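You operate a simulated robot arm through the tools that you are given. There is no shell and no other tool. Be economical: measure what you need, move in short steps, check, and stop when the job is done.

Carry out the task below with a simulated robot arm. There is one attempt and no reset: what you move stays moved.

## Task
Turn the fridge dial to off. Push the dry store door shut. Stack the blue jar marked "No. 29" from the top of the long bench on top of the blue jar that says "No. 62". Open the wall cupboard door, fetch the squat purple jar and set it on the lower shelf of the wall cupboard and shut the door again. Any order will do. Set down upright: squat purple jar.

It is judged by the outcome, as a careful person would: the job done as asked, and still so three seconds after it is handed in. It fails if anything else is knocked over, pushed out of place, dropped, spilled or broken.

## Robot
A 7-joint arm with a two-finger gripper on a trunk, on a base that drives. Base frame: it is fixed to the floor where the robot stands at the start and does not move with it; the origin is under the middle of the robot, x ahead of it, y to its left, z up. Units: m, rad, N and s.
With the tool pointing down near the work surface it reaches from about 0.16 to 0.72 m from the robot's upright axis, wherever it stands. Its first joint turns from -2.496 to 2.496 rad. Places, roughly: blue jar [-1.5, -0.5, 0.75]; dry store door [0.8, -1.4, 0.9]; fridge dial [0.9, 0.1, 1.4]; lower shelf of the wall cupboard (30x21 cm) [-5.16, -0.42, 1.36]; squat purple jar (7x7x7 cm) [-1.9, -2.3, 0.8]; wall cupboard door [-5, -0.5, 1.6]. Payload 2.45 kg.
The tool frame sits at the grasp point between the pads (the TCP): z along the fingers, y along the line on which they close. The tips reach 0.026 m beyond it. The gripper opens to 0.096 m. The gripper's body begins 0.069 m behind the TCP.
Orientation is that of the tool frame in the base frame, as a unit quaternion [w, x, y, z]. With the fingers straight down and closing along the base's y, the tool's x points along the base's -x, its y along +y and its z along -z.

## Interface
- The arm moves only by the tool play_rows. Its argument "rows" is a list of rows, each a list of 7 numbers: the shift along the tool's x, y, z in mm, then the turn, a rotation vector about the tool's x, y, z in rad, then the gripper command, from -1 (shut) to 1 (fully open), values between in proportion. In form: [[dx, dy, dz, ax, ay, az, jaw], ...]. A call has 1 to 20 rows; each row shifts and turns the commanded pose from where the row before left it, along the tool's axes as they then stand. Each row takes 0.2 s and may step no farther than 0.05 m and 0.15 rad from the row before; otherwise, or with a gripper value out of range, the whole call is refused. Where a pose cannot be reached the arm comes as near as it can. A force on the tool above 40 N (or 10 N above the force at the start of the call, whichever is more), or a blocked arm, ends the call early, and 0.2 s more pass. The fingers move at their own pace and stop on an object; they squeeze with about 44 N. The grip force told is the motor's: it shows also when the fingers shut on nothing. Time passes only in rows, and 0.2 s behind the last, so rows that do not move let the fingers close. The reply holds the time, the measured pose of the TCP, the force on the tool along the base axes, the opening and the grip force, in the units named above and with some noise, with the torque about the TCP (base axes, N m) and any sound that the robot's microphone picked up, and new pictures: "show" is both (left out), scene, wrist or none.
- Cameras (640 x 400 px; columns grow to the right, rows downward): "scene" is now at [-0.0166, 0.0863, 1.3207]; the picture's right is [-0.94, -0.33, -0.00], its down [-0.15, 0.41, -0.90] and it looks along [0.30, -0.85, -0.44] (base axes); focal length 214 px, centre (320, 200). "wrist" rides on the gripper at [0.082, 0.003, -0.098] in the tool frame; the picture's right is [-0.04, 1.00, 0.00], its down [-0.73, -0.03, -0.68] and it looks along [-0.68, -0.03, 0.73] (tool axes); focal length 256 px, centre (320, 200). There is no depth. A picture from a camera that has moved, and an enlarged one, comes with that camera's place and axes in the base frame and with its lens. The place of the scene camera against the robot may be out by one fixed shift of up to 0.012 m in any direction.
- move_column(by): slides the trunk up (or, below 0, down) by that many m; the arm and the scene camera ride with it, the base frame stays. It gives what a move gives, with no picture.
- base_move(legs): drives the robot by 1 to 6 legs, each [ahead, turn to the left] in m and rad, along the robot's own axes; the way and the turn of a leg run together, so that a leg with both is an arc; at most 1.5 m and 3.142 rad a leg. The arm and the cameras ride along, it lands a little off, and it stops where it bumps. It gives what a move gives, and a new picture of the scene camera.
- aim_head(pan, tilt): turns the head with the scene camera to pan (to the left, within 2.705 rad either way) and tilt (down, from -0.506 to 1.204), counted from straight ahead of the robot. It gives what a move gives, and a new picture of the scene camera.
- close_up(camera, box): a new picture of the part [left, top, right, bottom] of that camera's present view, enlarged. No time passes.
- close_job(): hands the job in; it is judged then, once.

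Go step by step. Nothing tells you exact positions but the pictures and the camera data: compare them with the known pose of the tool, close in by small moves and look again before you grip or let go. The budget is 165 turns and 260 pictures, counting those below and the enlarged ones. Unless the task says otherwise, let go and move clear before handing in.

The tools are called after ">>>" as name(argument=value, ...) on one line, values as JSON. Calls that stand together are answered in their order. play_rows: Moves the arm, as the interface text tells. Its arguments: {"type":"object","properties":{"rows":{"type":"array"},"show":{"type":"string","enum":["both","scene","wrist","none"]}},"required":["rows"]} The other tools are called the same way: move_column (by) slides the trunk up or down; base_move (legs) drives the base; aim_head (pan, tilt) turns the head that bears the scene camera; close_up (camera, box) takes an enlarged picture of a part of a camera's view; close_job () hands the job in.

At the start:

```text
t: 0.0
tcp_pos: [-0.293, -0.3993, 0.999]
orientation: [0.0, -0.001, 1.0, 0.0]
contact_force: [-0.1, 0.7, 1.1]
wrist_torque: [0.01, -0.04, 0.0]
finger_gap: 0.096
gripper_force: 0.0
trunk travel left (down, up): [-0.344, 0.296]
robot x, y, heading: [-0.0016, -0.002, -0.001]
head pan, tilt: [-1.23, 0.454]
```

scene: 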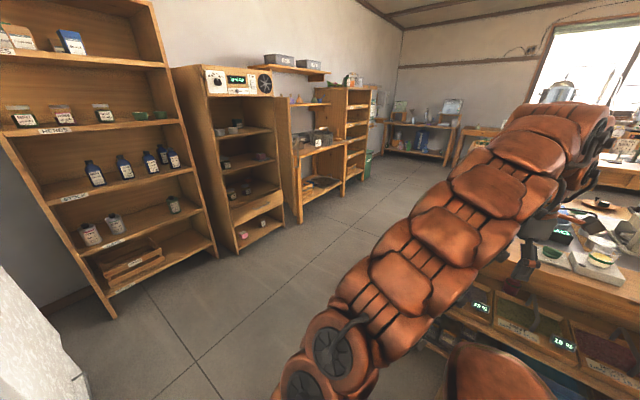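
wrist: 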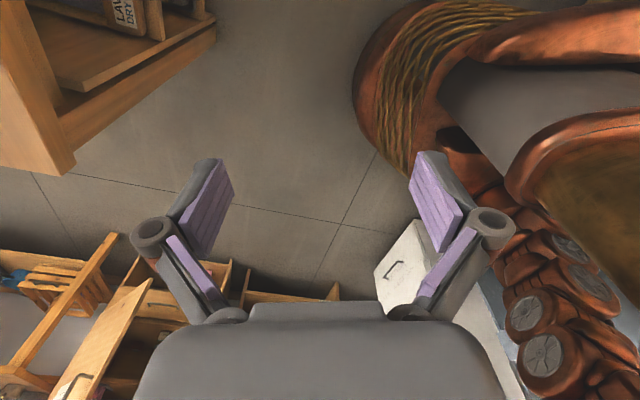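

I see shelves to the right of the robot and a bench at its right rear. I'll look around first, starting ahead at the fridge dial and dry store.

>>> aim_head(pan=0, tilt=0.2)

>>> aim_head(pan=-0.8, tilt=0.3)

>>> aim_head(pan=-2.4, tilt=0.3)

>>> aim_head(pan=2.6, tilt=0.3)

```text
t: 1.4
tcp_pos: [-0.2934, -0.3991, 0.9995]
orientation: [0.0, 0.0, 1.0, 0.0]
contact_force: [0.4, 0.3, -0.7]
wrist_torque: [0.01, -0.01, 0.0]
finger_gap: 0.0958
gripper_force: 0.0
trunk travel left (down, up): [-0.344, 0.296]
robot x, y, heading: [0.0027, 0.0003, 0.002]
head pan, tilt: [0.0, 0.201]
camera scene: at [0.0458, 0.1728, 1.3442], right [0.0, -1.0, 0.0], down [-0.2, 0.0, -0.98], along [0.98, 0.0, -0.2], focal length 214 px, centre (320, 200)
```

scene: 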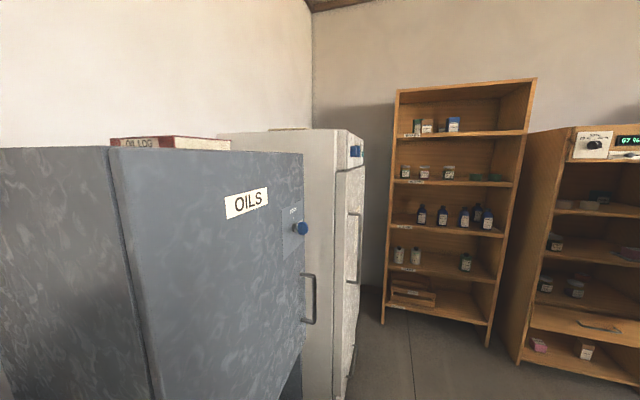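

```text
t: 2.5
tcp_pos: [-0.2937, -0.3987, 1.0005]
orientation: [0.0, 0.0, 1.0, 0.0]
contact_force: [-0.5, -0.3, -0.8]
wrist_torque: [0.0, 0.01, 0.0]
finger_gap: 0.0959
gripper_force: 0.2
trunk travel left (down, up): [-0.344, 0.296]
robot x, y, heading: [0.0013, -0.0038, -0.0]
head pan, tilt: [-0.799, 0.3]
camera scene: at [0.0178, 0.106, 1.335], right [-0.72, -0.7, 0.0], down [-0.21, 0.21, -0.96], along [0.67, -0.68, -0.3], focal length 214 px, centre (320, 200)
```

scene: 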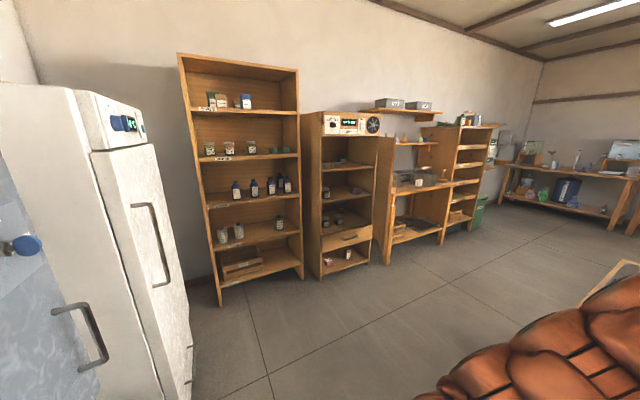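

```text
t: 4.2
tcp_pos: [-0.2927, -0.3978, 1.0009]
orientation: [0.0, 0.0, 1.0, -0.001]
contact_force: [0.5, -0.3, -0.1]
wrist_torque: [-0.01, 0.01, 0.04]
finger_gap: 0.096
gripper_force: 0.0
trunk travel left (down, up): [-0.344, 0.296]
robot x, y, heading: [0.0016, -0.0009, 0.003]
head pan, tilt: [-2.4, 0.3]
camera scene: at [-0.1162, 0.1097, 1.3349], right [-0.68, 0.74, 0.0], down [0.22, 0.2, -0.96], along [-0.7, -0.65, -0.3], focal length 214 px, centre (320, 200)
```

scene: 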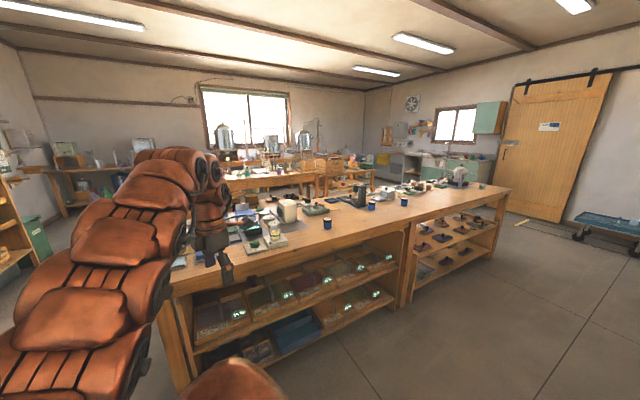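

```text
t: 8.2
tcp_pos: [-0.2933, -0.3988, 0.9995]
orientation: [0.0, 0.0, 1.0, 0.001]
contact_force: [0.6, -0.5, 0.5]
wrist_torque: [0.04, 0.03, 0.02]
finger_gap: 0.096
gripper_force: 0.1
trunk travel left (down, up): [-0.344, 0.296]
robot x, y, heading: [-0.0007, -0.0009, -0.004]
head pan, tilt: [2.601, 0.3]
camera scene: at [-0.1274, 0.221, 1.3349], right [0.52, 0.86, 0.0], down [0.25, -0.15, -0.96], along [-0.82, 0.49, -0.3], focal length 214 px, centre (320, 200)
```

scene: 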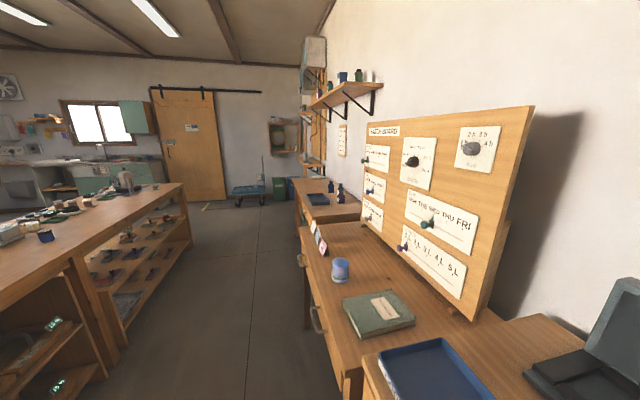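

Next I take close-ups of the fridge dial area, the dry store and the bench.

>>> aim_head(pan=-0.5, tilt=0.2)

>>> close_up(camera="scene", box=[80, 90, 280, 215])

>>> close_up(camera="scene", box=[280, 60, 640, 285])

>>> aim_head(pan=-2.4, tilt=0.4)

>>> close_up(camera="scene", box=[280, 130, 440, 230])

>>> close_up(camera="scene", box=[160, 130, 320, 230])

```text
t: 10.8
tcp_pos: [-0.2927, -0.3986, 0.9999]
orientation: [0.0, 0.0, 1.0, -0.001]
contact_force: [-1.2, -0.3, -0.7]
wrist_torque: [0.02, 0.02, 0.0]
finger_gap: 0.0958
gripper_force: 0.1
trunk travel left (down, up): [-0.344, 0.296]
robot x, y, heading: [0.0012, 0.0014, 0.002]
head pan, tilt: [-0.499, 0.201]
camera scene: at [0.0345, 0.1283, 1.3442], right [-0.48, -0.88, 0.0], down [-0.17, 0.1, -0.98], along [0.86, -0.47, -0.2], focal length 214 px, centre (320, 200)
```

scene: 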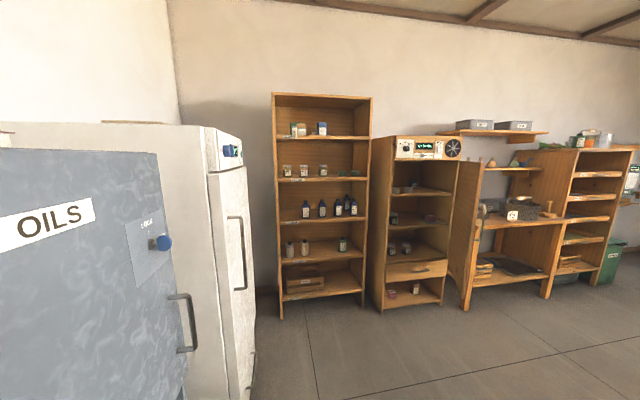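

```text
3.20 times, centred on (180, 152) of scene
camera zoom: at [0.0345, 0.1283, 1.3442], right [-0.48, -0.88, 0.0], down [-0.17, 0.1, -0.98], along [0.86, -0.47, -0.2], focal length 686 px, centre (768, 352)
```

zoom: 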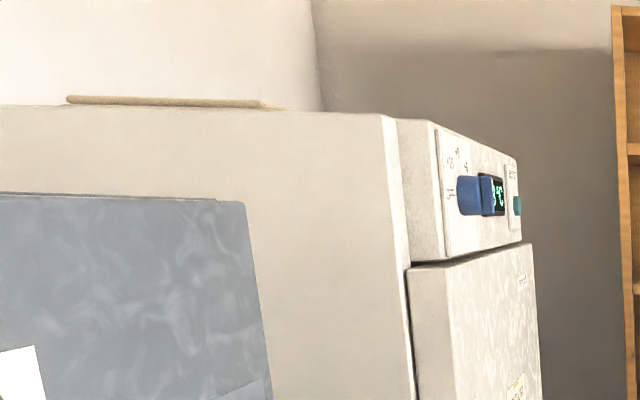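

```text
1.78 times, centred on (460, 172) of scene
camera zoom: at [0.0345, 0.1283, 1.3442], right [-0.48, -0.88, 0.0], down [-0.17, 0.1, -0.98], along [0.86, -0.47, -0.2], focal length 381 px, centre (71, 249)
```

zoom: 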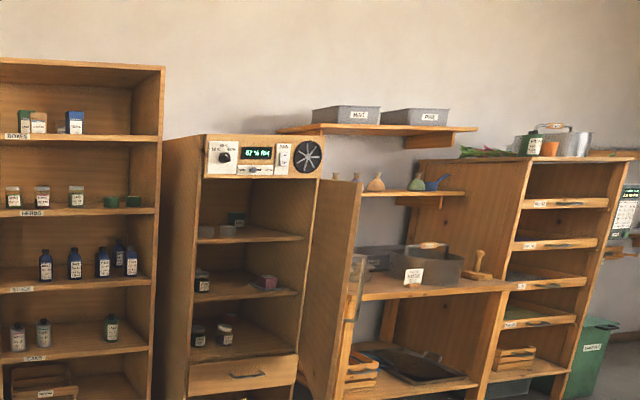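

```text
t: 12.7
tcp_pos: [-0.2928, -0.399, 1.0009]
orientation: [0.0, 0.001, 1.0, 0.0]
contact_force: [-1.0, 0.8, 0.8]
wrist_torque: [0.0, 0.0, 0.0]
finger_gap: 0.096
gripper_force: 0.1
trunk travel left (down, up): [-0.344, 0.296]
robot x, y, heading: [-0.0014, -0.0003, -0.004]
head pan, tilt: [-2.4, 0.4]
camera scene: at [-0.1156, 0.1102, 1.3257], right [-0.68, 0.74, 0.0], down [0.29, 0.26, -0.92], along [-0.68, -0.62, -0.39], focal length 214 px, centre (320, 200)
```

scene: 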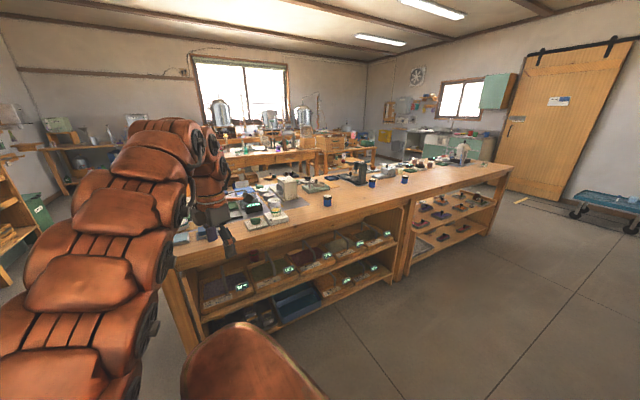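

```text
4.00 times, centred on (360, 180) of scene
camera zoom: at [-0.1156, 0.1102, 1.3257], right [-0.68, 0.74, 0.0], down [0.29, 0.26, -0.92], along [-0.68, -0.62, -0.39], focal length 858 px, centre (160, 280)
```

zoom: 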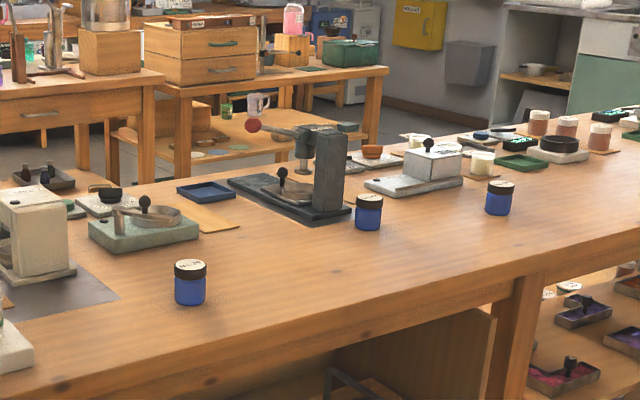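

```text
4.00 times, centred on (240, 180) of scene
camera zoom: at [-0.1156, 0.1102, 1.3257], right [-0.68, 0.74, 0.0], down [0.29, 0.26, -0.92], along [-0.68, -0.62, -0.39], focal length 858 px, centre (640, 280)
```

zoom: 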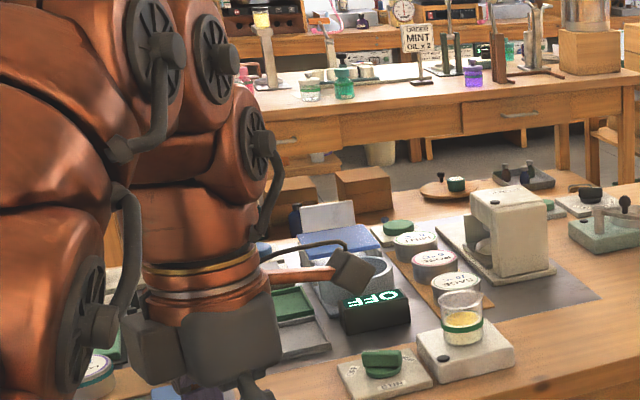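

The room is rotated about -0.42 rad relative to my base frame, and the white fridge's dial faces roughly (-0.41, -0.91). I'll drive to stand in front of it.

>>> base_move(legs=[[0, -0.636], [0.78, 0], [0, 1.78]])

>>> aim_head(pan=0, tilt=0.1)

>>> aim_head(pan=-1.7, tilt=0.3)

```text
t: 23.0
tcp_pos: [0.8746, -0.9111, 0.9997]
orientation: [-0.001, -0.541, 0.841, 0.0]
contact_force: [0.0, -0.2, 0.2]
wrist_torque: [0.04, 0.0, 0.03]
finger_gap: 0.0959
gripper_force: 0.1
trunk travel left (down, up): [-0.344, 0.296]
robot x, y, heading: [0.6316, -0.4793, 1.146]
head pan, tilt: [-2.4, 0.4]
camera scene: at [0.4789, -0.5471, 1.3257], right [-0.95, -0.31, 0.0], down [-0.12, 0.37, -0.92], along [0.29, -0.88, -0.39], focal length 214 px, centre (320, 200)
```

scene: 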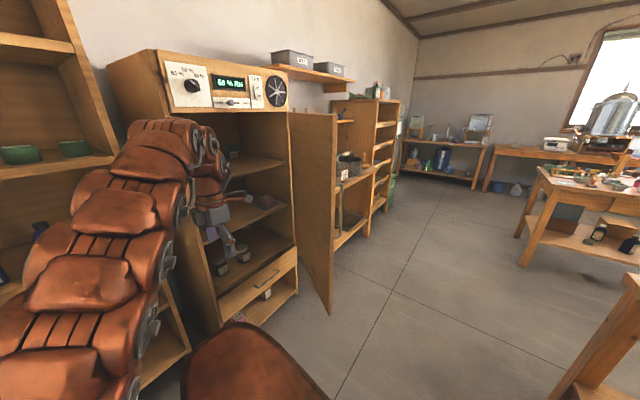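

```text
t: 25.2
tcp_pos: [0.8746, -0.9121, 1.0011]
orientation: [0.0, -0.54, 0.841, -0.001]
contact_force: [-0.4, 0.8, -0.4]
wrist_torque: [0.01, -0.02, -0.04]
finger_gap: 0.0959
gripper_force: 0.2
trunk travel left (down, up): [-0.344, 0.296]
robot x, y, heading: [0.6353, -0.4833, 1.146]
head pan, tilt: [0.0, 0.099]
camera scene: at [0.4884, -0.3752, 1.3536], right [0.91, -0.41, 0.0], down [-0.04, -0.09, -1.0], along [0.41, 0.91, -0.1], focal length 214 px, centre (320, 200)
```

scene: 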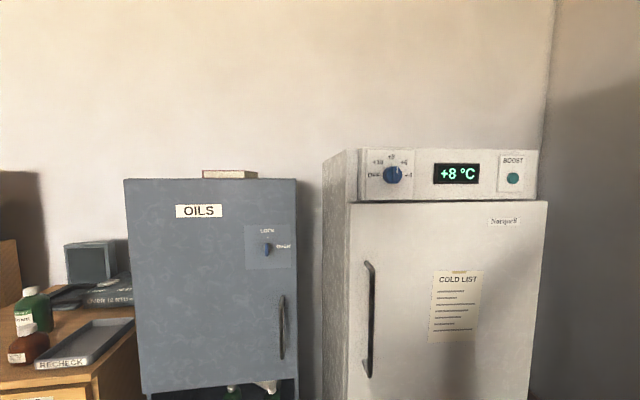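

```text
t: 27.0
tcp_pos: [0.875, -0.9129, 0.9995]
orientation: [0.0, -0.541, 0.841, 0.0]
contact_force: [0.0, -0.7, 0.3]
wrist_torque: [0.01, -0.02, 0.0]
finger_gap: 0.0957
gripper_force: 0.0
trunk travel left (down, up): [-0.344, 0.296]
robot x, y, heading: [0.6365, -0.4805, 1.145]
head pan, tilt: [-1.7, 0.3]
camera scene: at [0.5296, -0.5082, 1.335], right [-0.53, -0.85, 0.0], down [-0.25, 0.16, -0.96], along [0.81, -0.5, -0.3], focal length 214 px, centre (320, 200)
```

scene: 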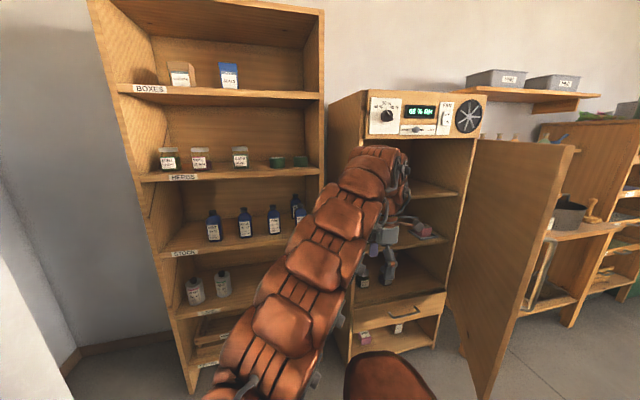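

The fridge dial is right in front, about 0.57 m ahead of my axis. I'll read its markings and the dry store door.

>>> aim_head(pan=-0.3, tilt=0.0)

>>> close_up(camera="scene", box=[288, 155, 368, 205])

```text
t: 28.5
tcp_pos: [0.8753, -0.911, 1.0001]
orientation: [0.001, -0.541, 0.841, 0.001]
contact_force: [-0.4, -0.2, 1.2]
wrist_torque: [0.01, 0.01, -0.02]
finger_gap: 0.0964
gripper_force: 0.0
trunk travel left (down, up): [-0.344, 0.296]
robot x, y, heading: [0.6356, -0.4829, 1.141]
head pan, tilt: [-0.3, 0.0]
camera scene: at [0.5101, -0.3918, 1.3627], right [0.75, -0.67, 0.0], down [0.0, 0.0, -1.0], along [0.67, 0.75, 0.0], focal length 214 px, centre (320, 200)
```

scene: 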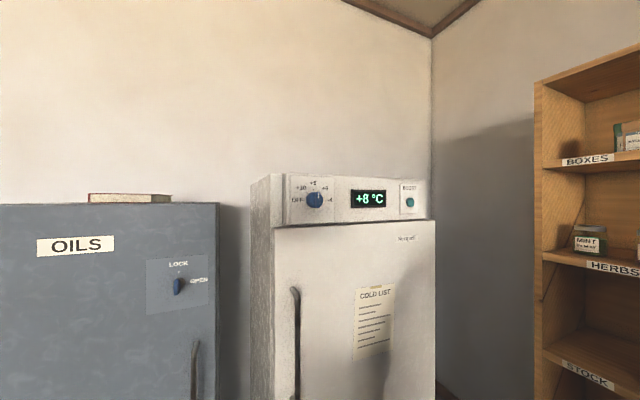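

```text
8.00 times, centred on (328, 180) of scene
camera zoom: at [0.5101, -0.3918, 1.3627], right [0.75, -0.67, 0.0], down [0.0, 0.0, -1.0], along [0.67, 0.75, 0.0], focal length 1716 px, centre (256, 360)
```

zoom: 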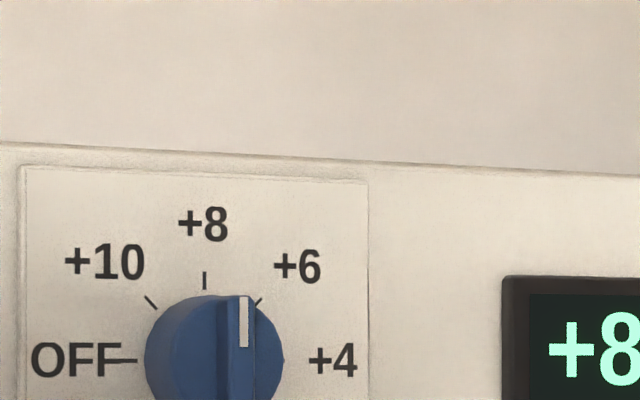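

The dial pointer is at +8 (12 o'clock) and OFF is at 9 o'clock, a quarter turn anticlockwise. I'll swing the arm from the rear right to the front.

>>> play_rows(rows=[[-38, -16, 0, 0, 0, 0, 0], [-38, -16, 0, 0, 0, 0, 0], [-38, -16, 0, 0, 0, 0, 0], [-38, -16, 0, 0, 0, 0, 0], [-38, -16, 0, 0, 0, 0, 0], [-40, 0, 0, 0, 0, 0, 0], [-40, 0, 0, 0, 0, 0, 0], [-40, 0, 0, 0, 0, 0, 0], [-40, 0, 0, 0, 0, 0, 0], [-40, 0, 0, 0, 0, 0, 0], [-40, 20, -10, 0, 0, 0, 0], [-40, 20, -10, 0, 0, 0, 0], [-40, 20, -10, 0, 0, 0, 0], [-40, 20, -10, 0, 0, 0, 0], [-30, 20, -10, 0, 0, 0, 0], [-20, 35, -10, 0, 0, 0, 0], [-20, 35, -10, 0, 0, 0, 0], [-20, 35, -10, 0, 0, 0, 0], [-10, 35, -10, 0, 0, 0, 0], [0, 35, -10, 0, 0, 0, 0]], show="scene")

```text
t: 32.7
tcp_pos: [0.9892, -0.2482, 1.0592]
orientation: [0.0, -0.541, 0.841, 0.0]
contact_force: [0.0, 0.8, 0.2]
wrist_torque: [-0.01, 0.02, 0.01]
finger_gap: 0.0481
gripper_force: 0.0
out of reach, approached as far as the arm can: row 15, 17, 20
trunk travel left (down, up): [-0.344, 0.296]
robot x, y, heading: [0.632, -0.479, 1.146]
head pan, tilt: [-0.3, 0.0]
camera scene: at [0.51, -0.3916, 1.3627], right [0.75, -0.66, 0.0], down [0.0, 0.0, -1.0], along [0.66, 0.75, 0.0], focal length 214 px, centre (320, 200)
```

scene: 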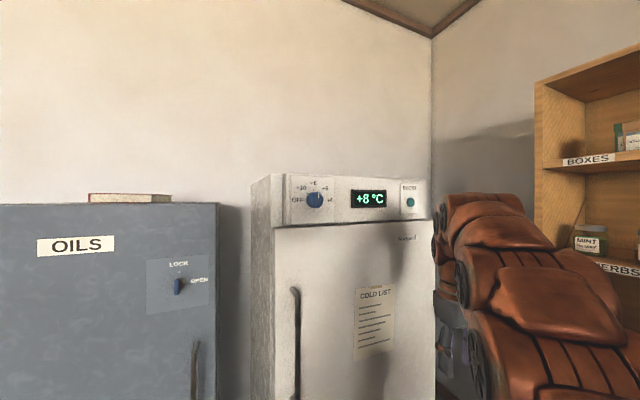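

The arm is in front-right. Now I pitch the tool to point forward at the fridge.

>>> play_rows(rows=[[0, 0, 0, 0, -0.1428, 0, 0], [0, 0, 0, 0, -0.1428, 0, 0], [0, 0, 0, 0, -0.1428, 0, 0], [0, 0, 0, 0, -0.1428, 0, 0], [0, 0, 0, 0, -0.1428, 0, 0], [0, 0, 0, 0, -0.1428, 0, 0], [0, 0, 0, 0, -0.1428, 0, 0], [0, 0, 0, 0, -0.1428, 0, 0], [0, 0, 0, 0, -0.1428, 0, 0], [0, 0, 0, 0, -0.1428, 0, 0], [0, 0, 0, 0, -0.1428, 0, 0]], show="both")

```text
t: 35.3
tcp_pos: [1.0089, -0.2522, 1.0272]
orientation: [0.551, -0.406, 0.637, 0.354]
contact_force: [-0.7, -0.3, 0.0]
wrist_torque: [-0.05, -0.03, 0.02]
finger_gap: 0.0481
gripper_force: 0.0
out of reach, approached as far as the arm can: row 11
trunk travel left (down, up): [-0.344, 0.296]
robot x, y, heading: [0.634, -0.478, 1.141]
head pan, tilt: [-0.3, 0.0]
stopped in row 11: the arm was blocked; the commanded pose is now the measured one
camera scene: at [0.5099, -0.3917, 1.3646], right [0.75, -0.66, 0.0], down [0.0, 0.0, -1.0], along [0.66, 0.75, 0.0], focal length 214 px, centre (320, 200)
camera wrist: at [0.9606, -0.3499, 0.9601], right [-0.9, 0.43, 0.04], down [-0.21, -0.53, 0.82], along [0.37, 0.73, 0.57], focal length 256 px, centre (320, 200)
```

scene: 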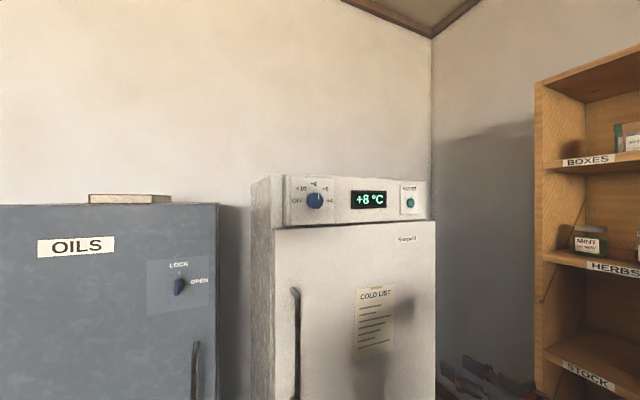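
wrist: 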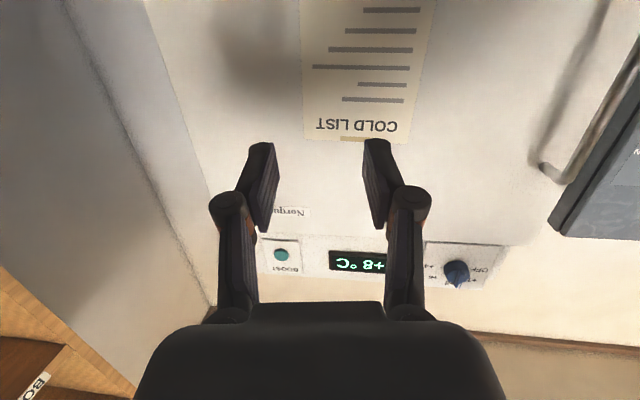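

The arm is at its limit there but nearly forward-pointing. I'll raise the trunk to bring it level with the dial.

>>> move_column(by=0.28)

>>> aim_head(pan=-0.3, tilt=0.4)

```text
t: 38.1
tcp_pos: [1.0084, -0.2518, 1.3116]
orientation: [0.556, -0.404, 0.632, 0.359]
contact_force: [0.7, 0.3, 0.2]
wrist_torque: [-0.01, 0.01, 0.0]
finger_gap: 0.0479
gripper_force: 0.0
trunk travel left (down, up): [-0.624, 0.016]
robot x, y, heading: [0.6303, -0.4777, 1.143]
head pan, tilt: [-0.3, 0.0]
```

```text
t: 39.0
tcp_pos: [1.0093, -0.2521, 1.3105]
orientation: [0.557, -0.403, 0.632, 0.359]
contact_force: [-0.4, -0.3, -0.4]
wrist_torque: [0.03, -0.01, 0.0]
finger_gap: 0.0479
gripper_force: 0.2
trunk travel left (down, up): [-0.624, 0.016]
robot x, y, heading: [0.6347, -0.4813, 1.146]
head pan, tilt: [-0.3, 0.4]
camera scene: at [0.5117, -0.3897, 1.6058], right [0.75, -0.66, 0.0], down [-0.26, -0.29, -0.92], along [0.61, 0.69, -0.39], focal length 214 px, centre (320, 200)
```

scene: 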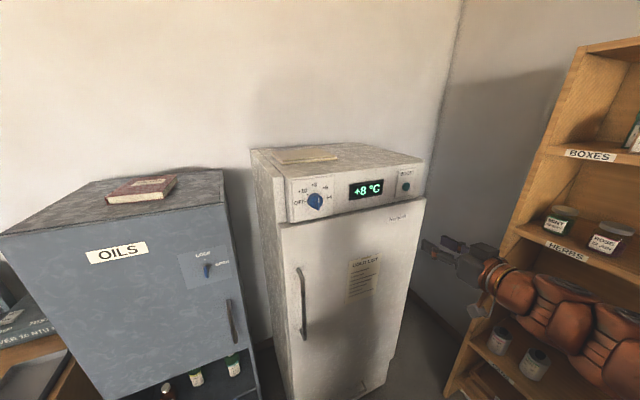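

Now correct pitch, move left and up to align with the dial, with the jaws partially open.

>>> play_rows(rows=[[0, 20, 0, 0, -0.062, 0, 0.3], [0, 20, 0, 0, -0.062, 0, 0.3], [-10, 40, 0, 0, 0, 0, 0.3], [-10, 40, 0, 0, 0, 0, 0.3], [-10, 40, 0, 0, 0, 0, 0.3], [-10, 40, 0, 0, 0, 0, 0.3], [-10, 35, 0, 0, 0, 0, 0.3]], show="both")

```text
t: 40.8
tcp_pos: [0.9538, -0.2085, 1.3795]
orientation: [0.523, -0.312, 0.652, 0.453]
contact_force: [0.1, 0.1, 0.8]
wrist_torque: [0.0, -0.02, -0.02]
finger_gap: 0.0624
gripper_force: 0.0
out of reach, approached as far as the arm can: row 1, 2, 3, 4, 5, 6
trunk travel left (down, up): [-0.624, 0.016]
robot x, y, heading: [0.634, -0.4798, 1.143]
head pan, tilt: [-0.3, 0.4]
stopped in row 7: the arm was blocked; the commanded pose is now the measured one
camera scene: at [0.5114, -0.3897, 1.6057], right [0.75, -0.66, 0.0], down [-0.26, -0.29, -0.92], along [0.61, 0.69, -0.39], focal length 214 px, centre (320, 200)
camera wrist: at [0.8911, -0.2907, 1.3059], right [-0.87, 0.39, 0.3], down [-0.06, -0.68, 0.73], along [0.49, 0.61, 0.61], focal length 256 px, centre (320, 200)
```

scene: 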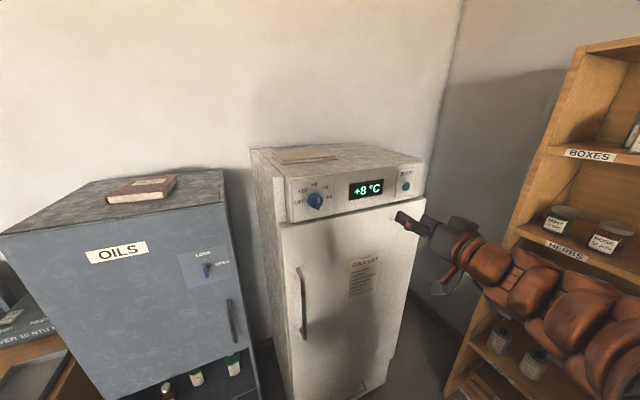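
wrist: 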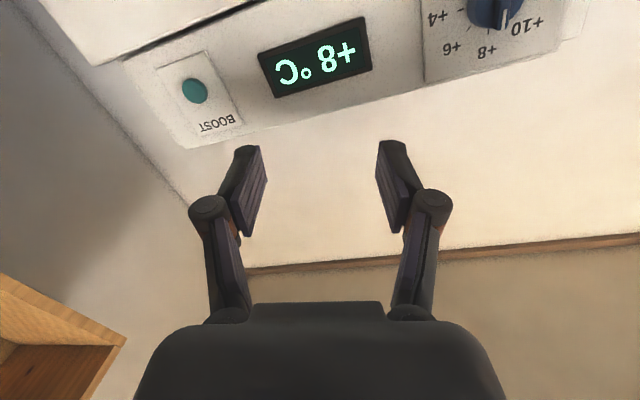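

The arm is cramped this close in. I'll back the base away 0.15 m so that the arm can stretch forward.

>>> base_move(legs=[[-0.15, 0]])

>>> play_rows(rows=[[0, 0, 20, 0, 0, 0, 0.3], [0, 0, 40, 0, 0, 0, 0.3], [0, 0, 40, 0, 0, 0, 0.3]], show="none")

```text
t: 42.2
tcp_pos: [0.8919, -0.3451, 1.3807]
orientation: [0.524, -0.311, 0.652, 0.452]
contact_force: [-0.1, -1.1, -1.1]
wrist_torque: [0.02, 0.02, 0.01]
finger_gap: 0.0624
gripper_force: 0.0
trunk travel left (down, up): [-0.624, 0.016]
robot x, y, heading: [0.5679, -0.6118, 1.142]
head pan, tilt: [-0.3, 0.4]
camera scene: at [0.4495, -0.5261, 1.6057], right [0.75, -0.67, 0.0], down [-0.26, -0.29, -0.92], along [0.61, 0.69, -0.39], focal length 214 px, centre (320, 200)
```

scene: 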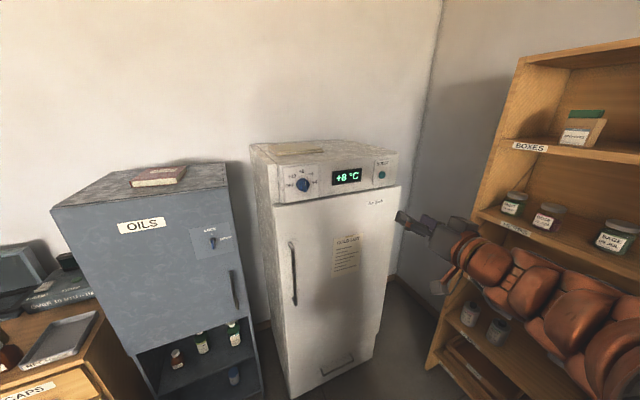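

```text
t: 43.0
tcp_pos: [0.9333, -0.2561, 1.3742]
orientation: [0.522, -0.312, 0.653, 0.451]
contact_force: [-1.2, -1.0, 0.1]
wrist_torque: [-0.04, 0.05, -0.01]
finger_gap: 0.0622
gripper_force: 0.0
trunk travel left (down, up): [-0.624, 0.016]
robot x, y, heading: [0.5701, -0.6165, 1.143]
head pan, tilt: [-0.3, 0.4]
```

The arm moves freely now. Correct the roll/pitch and shift left to be in line with the dial.

>>> play_rows(rows=[[0, 0, 0, 0, -0.024, -0.134, 0.3], [0, 0, 0, 0, -0.024, -0.134, 0.3], [3, 35, 0, 0, 0, 0, 0.3], [3, 35, 0, 0, 0, 0, 0.3], [3, 35, 0, 0, 0, 0, 0.3], [3, 35, 0, 0, 0, 0, 0.3], [0, 36, 0, 0, 0, 0, 0.3]], show="both")

```text
t: 44.6
tcp_pos: [0.8193, -0.1812, 1.4025]
orientation: [0.595, -0.384, 0.593, 0.384]
contact_force: [0.6, 0.1, 0.1]
wrist_torque: [0.0, 0.01, -0.01]
finger_gap: 0.0623
gripper_force: 0.0
out of reach, approached as far as the arm can: row 3, 4, 5, 6, 7
trunk travel left (down, up): [-0.624, 0.016]
robot x, y, heading: [0.5722, -0.615, 1.146]
head pan, tilt: [-0.3, 0.4]
camera scene: at [0.4496, -0.5263, 1.6057], right [0.75, -0.67, 0.0], down [-0.26, -0.29, -0.92], along [0.61, 0.69, -0.39], focal length 214 px, centre (320, 200)
camera wrist: at [0.7759, -0.2689, 1.3197], right [-0.91, 0.41, 0.04], down [-0.25, -0.63, 0.73], along [0.32, 0.66, 0.68], focal length 256 px, centre (320, 200)
```

scene: 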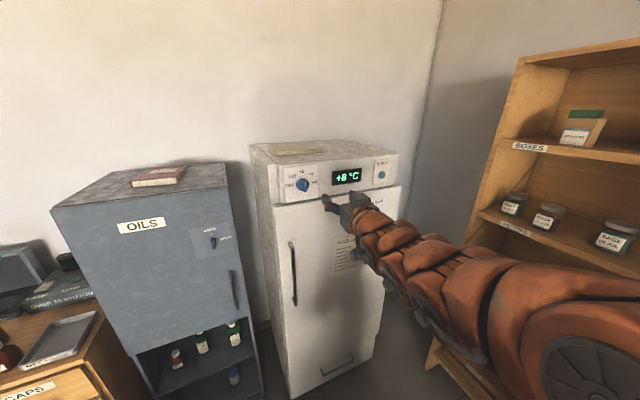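
wrist: 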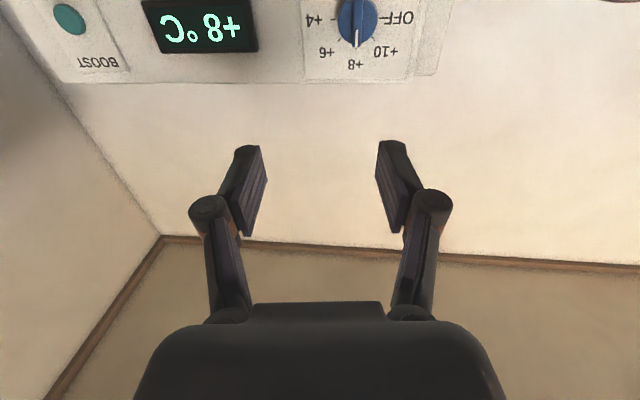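

The dial lies about 0.2 m ahead at z≈1.366. Move forward part way, then check.

>>> play_rows(rows=[[0, 0, 30, 0, 0, 0, 0.3], [0, 0, 30, 0, 0, 0, 0.3], [0, 0, 30, 0, 0, 0, 0.3], [0, 0, 0, 0, 0, 0, 0.3]], show="wrist")

```text
t: 45.6
tcp_pos: [0.8554, -0.0954, 1.4001]
orientation: [0.595, -0.383, 0.593, 0.385]
contact_force: [-0.4, -0.5, -0.1]
wrist_torque: [0.0, 0.01, 0.04]
finger_gap: 0.0625
gripper_force: 0.0
trunk travel left (down, up): [-0.624, 0.016]
robot x, y, heading: [0.5687, -0.6191, 1.142]
head pan, tilt: [-0.3, 0.4]
camera wrist: at [0.812, -0.185, 1.318], right [-0.91, 0.41, 0.04], down [-0.25, -0.63, 0.73], along [0.32, 0.66, 0.68], focal length 256 px, centre (320, 200)
```

wrist: 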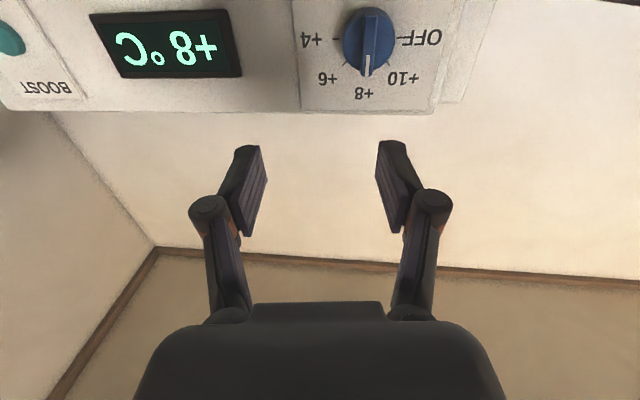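

Now align laterally and down, and approach close.

>>> play_rows(rows=[[18, 19, 0, 0, 0, 0, 0.3], [19, 19.6, 0, 0, 0, 0, 0.3], [0, 0, 25, 0, 0, 0, 0.3], [0, 0, 25, 0, 0, 0, 0.3], [0, 0, 20, 0, 0, 0, 0.3], [0, 0, 0, 0, 0, 0, 0.3]], show="both")

```text
t: 47.0
tcp_pos: [0.8508, -0.0173, 1.3689]
orientation: [0.593, -0.385, 0.595, 0.383]
contact_force: [0.2, -0.7, -0.9]
wrist_torque: [0.01, 0.01, 0.01]
finger_gap: 0.0624
gripper_force: 0.0
out of reach, approached as far as the arm can: row 4
trunk travel left (down, up): [-0.624, 0.016]
robot x, y, heading: [0.5678, -0.6206, 1.144]
head pan, tilt: [-0.3, 0.4]
camera scene: at [0.4493, -0.5262, 1.6057], right [0.75, -0.67, 0.0], down [-0.26, -0.29, -0.92], along [0.61, 0.69, -0.39], focal length 214 px, centre (320, 200)
camera wrist: at [0.8064, -0.1067, 1.2878], right [-0.91, 0.41, 0.04], down [-0.25, -0.63, 0.74], along [0.33, 0.66, 0.68], focal length 256 px, centre (320, 200)
```

scene: 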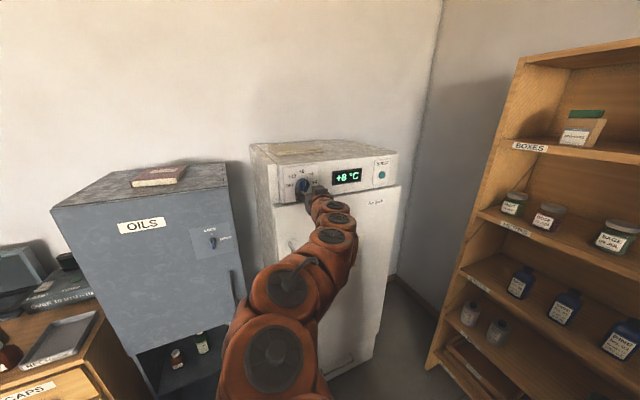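
wrist: 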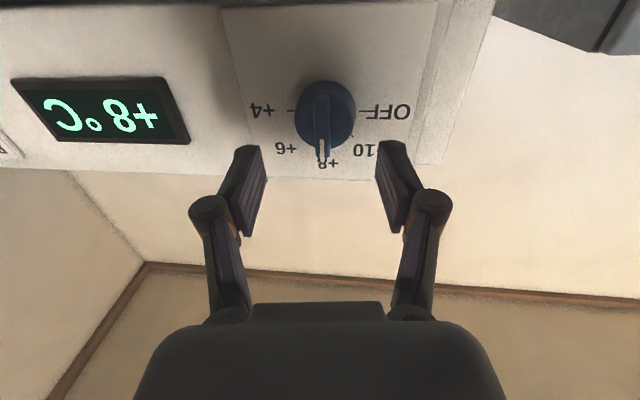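

Nearly aligned. Advance 25 mm and look closely.

>>> play_rows(rows=[[0, 1, 13, 0, 0, 0, 0.3], [0, 1, 12, 0, 0, 0, 0.3], [0, 0, 0, 0, 0, 0, 0.3]], show="wrist")

>>> close_up(camera="scene", box=[256, 150, 384, 230])

```text
t: 47.8
tcp_pos: [0.8594, 0.0059, 1.3711]
orientation: [0.592, -0.386, 0.595, 0.383]
contact_force: [0.3, -0.4, -0.2]
wrist_torque: [0.01, -0.03, 0.02]
finger_gap: 0.0621
gripper_force: 0.0
out of reach, approached as far as the arm can: row 1
trunk travel left (down, up): [-0.624, 0.016]
robot x, y, heading: [0.5699, -0.614, 1.143]
head pan, tilt: [-0.3, 0.4]
camera wrist: at [0.8156, -0.0832, 1.2892], right [-0.91, 0.41, 0.04], down [-0.25, -0.63, 0.74], along [0.33, 0.66, 0.67], focal length 256 px, centre (320, 200)
```

wrist: 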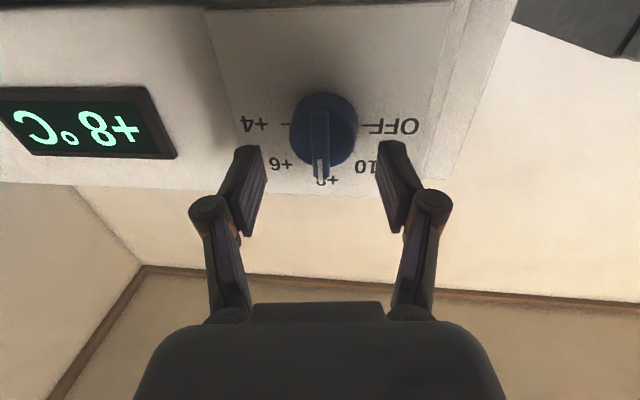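

```text
5.00 times, centred on (320, 190) of scene
camera zoom: at [0.4493, -0.5262, 1.6057], right [0.75, -0.67, 0.0], down [-0.26, -0.29, -0.92], along [0.61, 0.69, -0.39], focal length 1072 px, centre (320, 250)
```

zoom: 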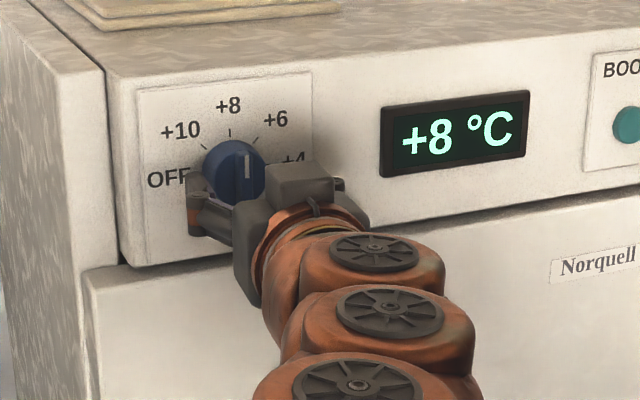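

Continue forward in small steps.

>>> play_rows(rows=[[2, 0, 10, 0, 0, 0, 0.3], [2, 0, 10, 0, 0, 0, 0.3], [0, 0, 10, 0, 0, 0, 0.3], [0, 0, 0, 0, 0, 0, 0.3]], show="wrist")

>>> close_up(camera="scene", box=[272, 160, 352, 210])

```text
t: 48.8
tcp_pos: [0.8707, 0.033, 1.371]
orientation: [0.592, -0.386, 0.595, 0.383]
contact_force: [0.5, -0.3, -0.5]
wrist_torque: [0.0, 0.01, -0.01]
finger_gap: 0.0625
gripper_force: 0.2
out of reach, approached as far as the arm can: row 1
trunk travel left (down, up): [-0.624, 0.016]
robot x, y, heading: [0.5734, -0.6168, 1.141]
head pan, tilt: [-0.3, 0.4]
camera wrist: at [0.8278, -0.0565, 1.2897], right [-0.91, 0.41, 0.04], down [-0.25, -0.63, 0.74], along [0.33, 0.66, 0.67], focal length 256 px, centre (320, 200)
```

wrist: 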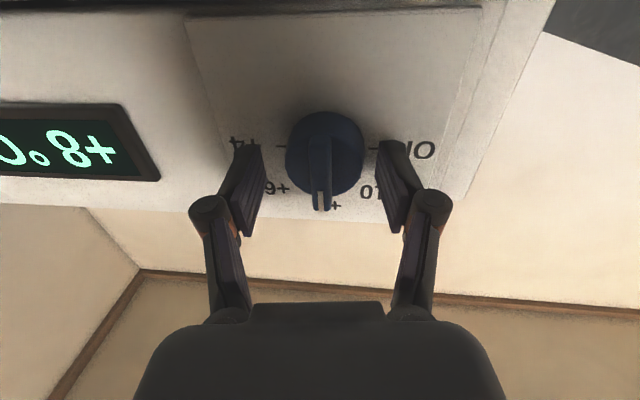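

```text
8.00 times, centred on (312, 185) of scene
camera zoom: at [0.4493, -0.5262, 1.6057], right [0.75, -0.67, 0.0], down [-0.26, -0.29, -0.92], along [0.61, 0.69, -0.39], focal length 1716 px, centre (384, 320)
```

zoom: 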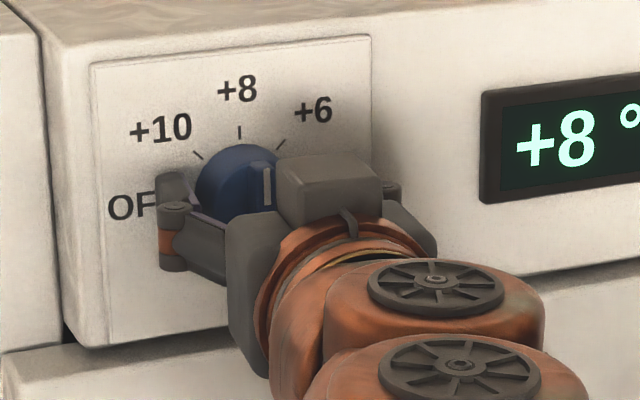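

>>> play_rows(rows=[[0, 1, 6, 0, 0, 0, 0.3], [0, 1, 6, 0, 0, 0, 0.3], [0, 0, 6, 0, 0, 0, 0.3], [0, 0, 0, 0, 0, 0, 0.3]], show="wrist")

>>> close_up(camera="scene", box=[272, 160, 352, 210])

```text
t: 49.8
tcp_pos: [0.8746, 0.0478, 1.3716]
orientation: [0.593, -0.385, 0.595, 0.383]
contact_force: [-14.4, -21.4, -4.6]
wrist_torque: [0.14, 0.18, -0.11]
finger_gap: 0.072
gripper_force: 18.6
trunk travel left (down, up): [-0.624, 0.016]
robot x, y, heading: [0.569, -0.6177, 1.14]
head pan, tilt: [-0.3, 0.4]
camera wrist: at [0.8312, -0.0411, 1.2898], right [-0.91, 0.41, 0.04], down [-0.25, -0.63, 0.74], along [0.33, 0.66, 0.68], focal length 256 px, centre (320, 200)
```

wrist: 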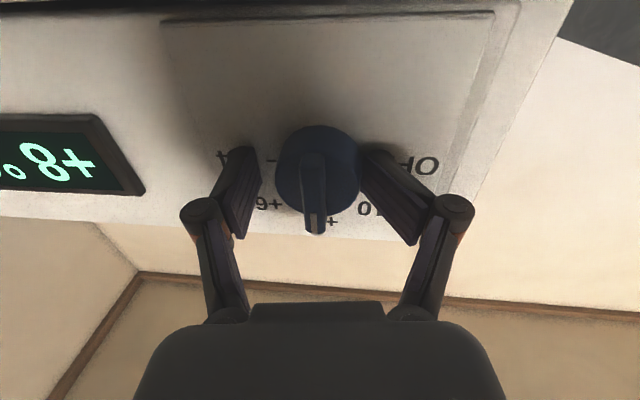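

```text
8.00 times, centred on (312, 185) of scene
camera zoom: at [0.4476, -0.5285, 1.6056], right [0.75, -0.67, 0.0], down [-0.26, -0.29, -0.92], along [0.61, 0.69, -0.39], focal length 1716 px, centre (384, 320)
```

zoom: 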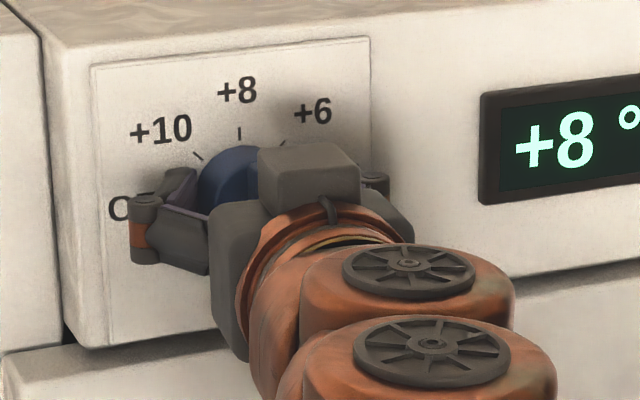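

The fingertips touch the panel. Back off 5 mm and close on the knob.

>>> play_rows(rows=[[0, 0, -6, 0, 0, 0, 0.3], [0, 0, 0, 0, 0, 0, -0.2], [0, 0, 0, 0, 0, 0, -0.5], [0, 0, 0, 0, 0, 0, -1], [0, 0, 0, 0, 0, 0, -1]], show="wrist")

>>> close_up(camera="scene", box=[272, 160, 352, 210])

```text
t: 51.0
tcp_pos: [0.8698, 0.0422, 1.3712]
orientation: [0.592, -0.389, 0.593, 0.383]
contact_force: [-16.6, -33.0, -12.1]
wrist_torque: [-0.18, -0.05, 1.76]
finger_gap: 0.0529
gripper_force: 43.7
trunk travel left (down, up): [-0.624, 0.016]
robot x, y, heading: [0.5697, -0.6162, 1.145]
head pan, tilt: [-0.3, 0.4]
stopped in row 5: the force on the tool passed its limit at 43 N (the readings are from after the stop); the commanded pose is now the measured one
camera wrist: at [0.8259, -0.0469, 1.2902], right [-0.91, 0.4, 0.04], down [-0.25, -0.63, 0.74], along [0.32, 0.67, 0.67], focal length 256 px, centre (320, 200)
```

wrist: 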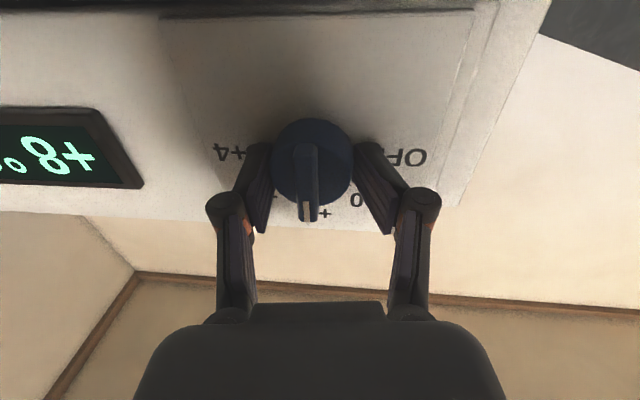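

```text
8.00 times, centred on (312, 185) of scene
camera zoom: at [0.4471, -0.5298, 1.6056], right [0.75, -0.67, 0.0], down [-0.26, -0.29, -0.92], along [0.61, 0.69, -0.39], focal length 1716 px, centre (384, 320)
```

zoom: 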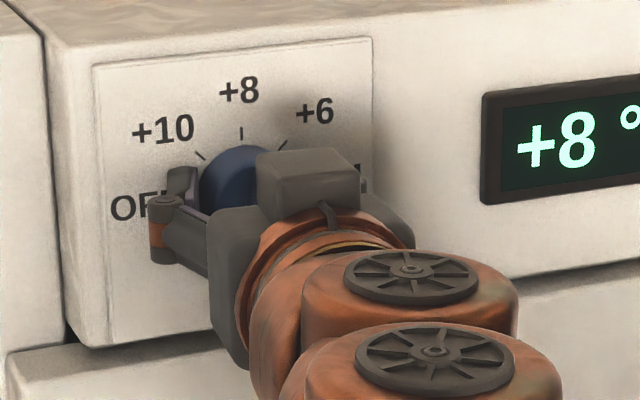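

Closing presses tips onto the panel. I'll open, back off a few mm more and re-grip.

>>> play_rows(rows=[[0, 0, 0, 0, 0, 0, 0.3], [0, -3, -5, 0, 0, 0, 0.3], [0, -2, -4, 0, 0, 0, 0.3], [0, 0, 0, 0, 0, 0, 0], [0, 0, 0, 0, 0, 0, -0.3], [0, 0, 0, 0, 0, 0, -1], [0, 0, 0, 0, 0, 0, -1]], show="wrist")

>>> close_up(camera="scene", box=[272, 160, 352, 210])

```text
t: 52.6
tcp_pos: [0.8693, 0.0351, 1.3714]
orientation: [0.59, -0.39, 0.593, 0.385]
contact_force: [-10.5, 1.8, 0.1]
wrist_torque: [0.04, 0.06, 0.7]
finger_gap: 0.0431
gripper_force: 45.2
trunk travel left (down, up): [-0.624, 0.016]
robot x, y, heading: [0.5732, -0.6172, 1.142]
head pan, tilt: [-0.3, 0.4]
camera wrist: at [0.8267, -0.054, 1.2895], right [-0.91, 0.4, 0.04], down [-0.25, -0.63, 0.74], along [0.32, 0.67, 0.67], focal length 256 px, centre (320, 200)
```

wrist: 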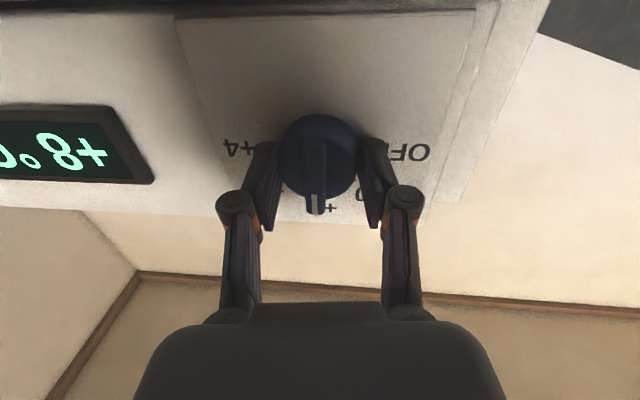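

```text
8.00 times, centred on (312, 185) of scene
camera zoom: at [0.4476, -0.5265, 1.6056], right [0.75, -0.67, 0.0], down [-0.26, -0.29, -0.92], along [0.61, 0.69, -0.39], focal length 1716 px, centre (384, 320)
```

zoom: 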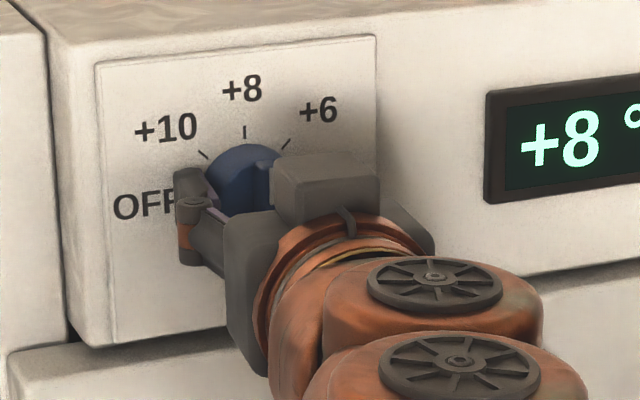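

Gripped at 43 mm. Turning anticlockwise (negative about tool z).

>>> play_rows(rows=[[0, 0, 0, 0, 0, -0.12, -1], [0, 0, 0, 0, 0, -0.12, -1], [0, 0, 0, 0, 0, -0.12, -1], [0, 0, 0, 0, 0, -0.12, -1], [0, 0, 0, 0, 0, -0.12, -1], [0, 0, 0, 0, 0, -0.12, -1]], show="wrist")

>>> close_up(camera="scene", box=[272, 160, 352, 210])

```text
t: 54.0
tcp_pos: [0.868, 0.0365, 1.37]
orientation: [0.688, -0.574, 0.418, 0.151]
contact_force: [-25.1, 1.3, -11.8]
wrist_torque: [0.47, -0.07, 1.19]
finger_gap: 0.0429
gripper_force: 44.8
trunk travel left (down, up): [-0.624, 0.016]
robot x, y, heading: [0.5711, -0.6173, 1.145]
head pan, tilt: [-0.3, 0.4]
camera wrist: at [0.8756, -0.0751, 1.3074], right [-0.71, 0.31, -0.63], down [-0.7, -0.43, 0.57], along [-0.1, 0.85, 0.52], focal length 256 px, centre (320, 200)
```

wrist: 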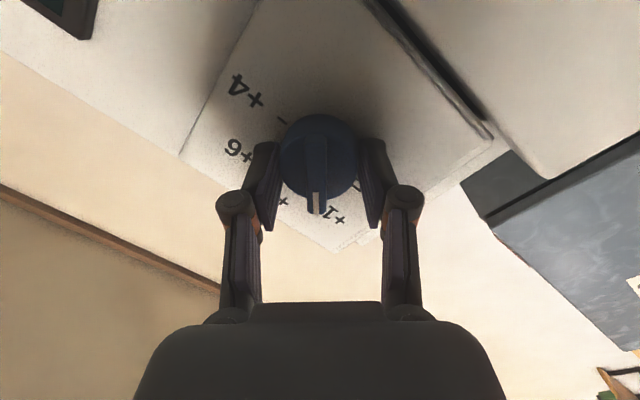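

```text
8.00 times, centred on (312, 185) of scene
camera zoom: at [0.4461, -0.5256, 1.6053], right [0.75, -0.67, 0.0], down [-0.26, -0.29, -0.92], along [0.61, 0.69, -0.39], focal length 1716 px, centre (384, 320)
```

zoom: 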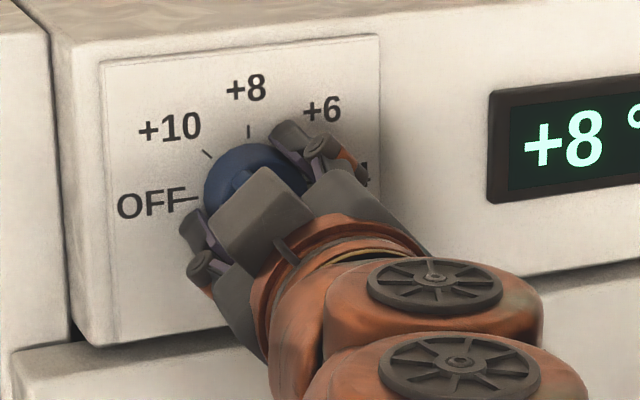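

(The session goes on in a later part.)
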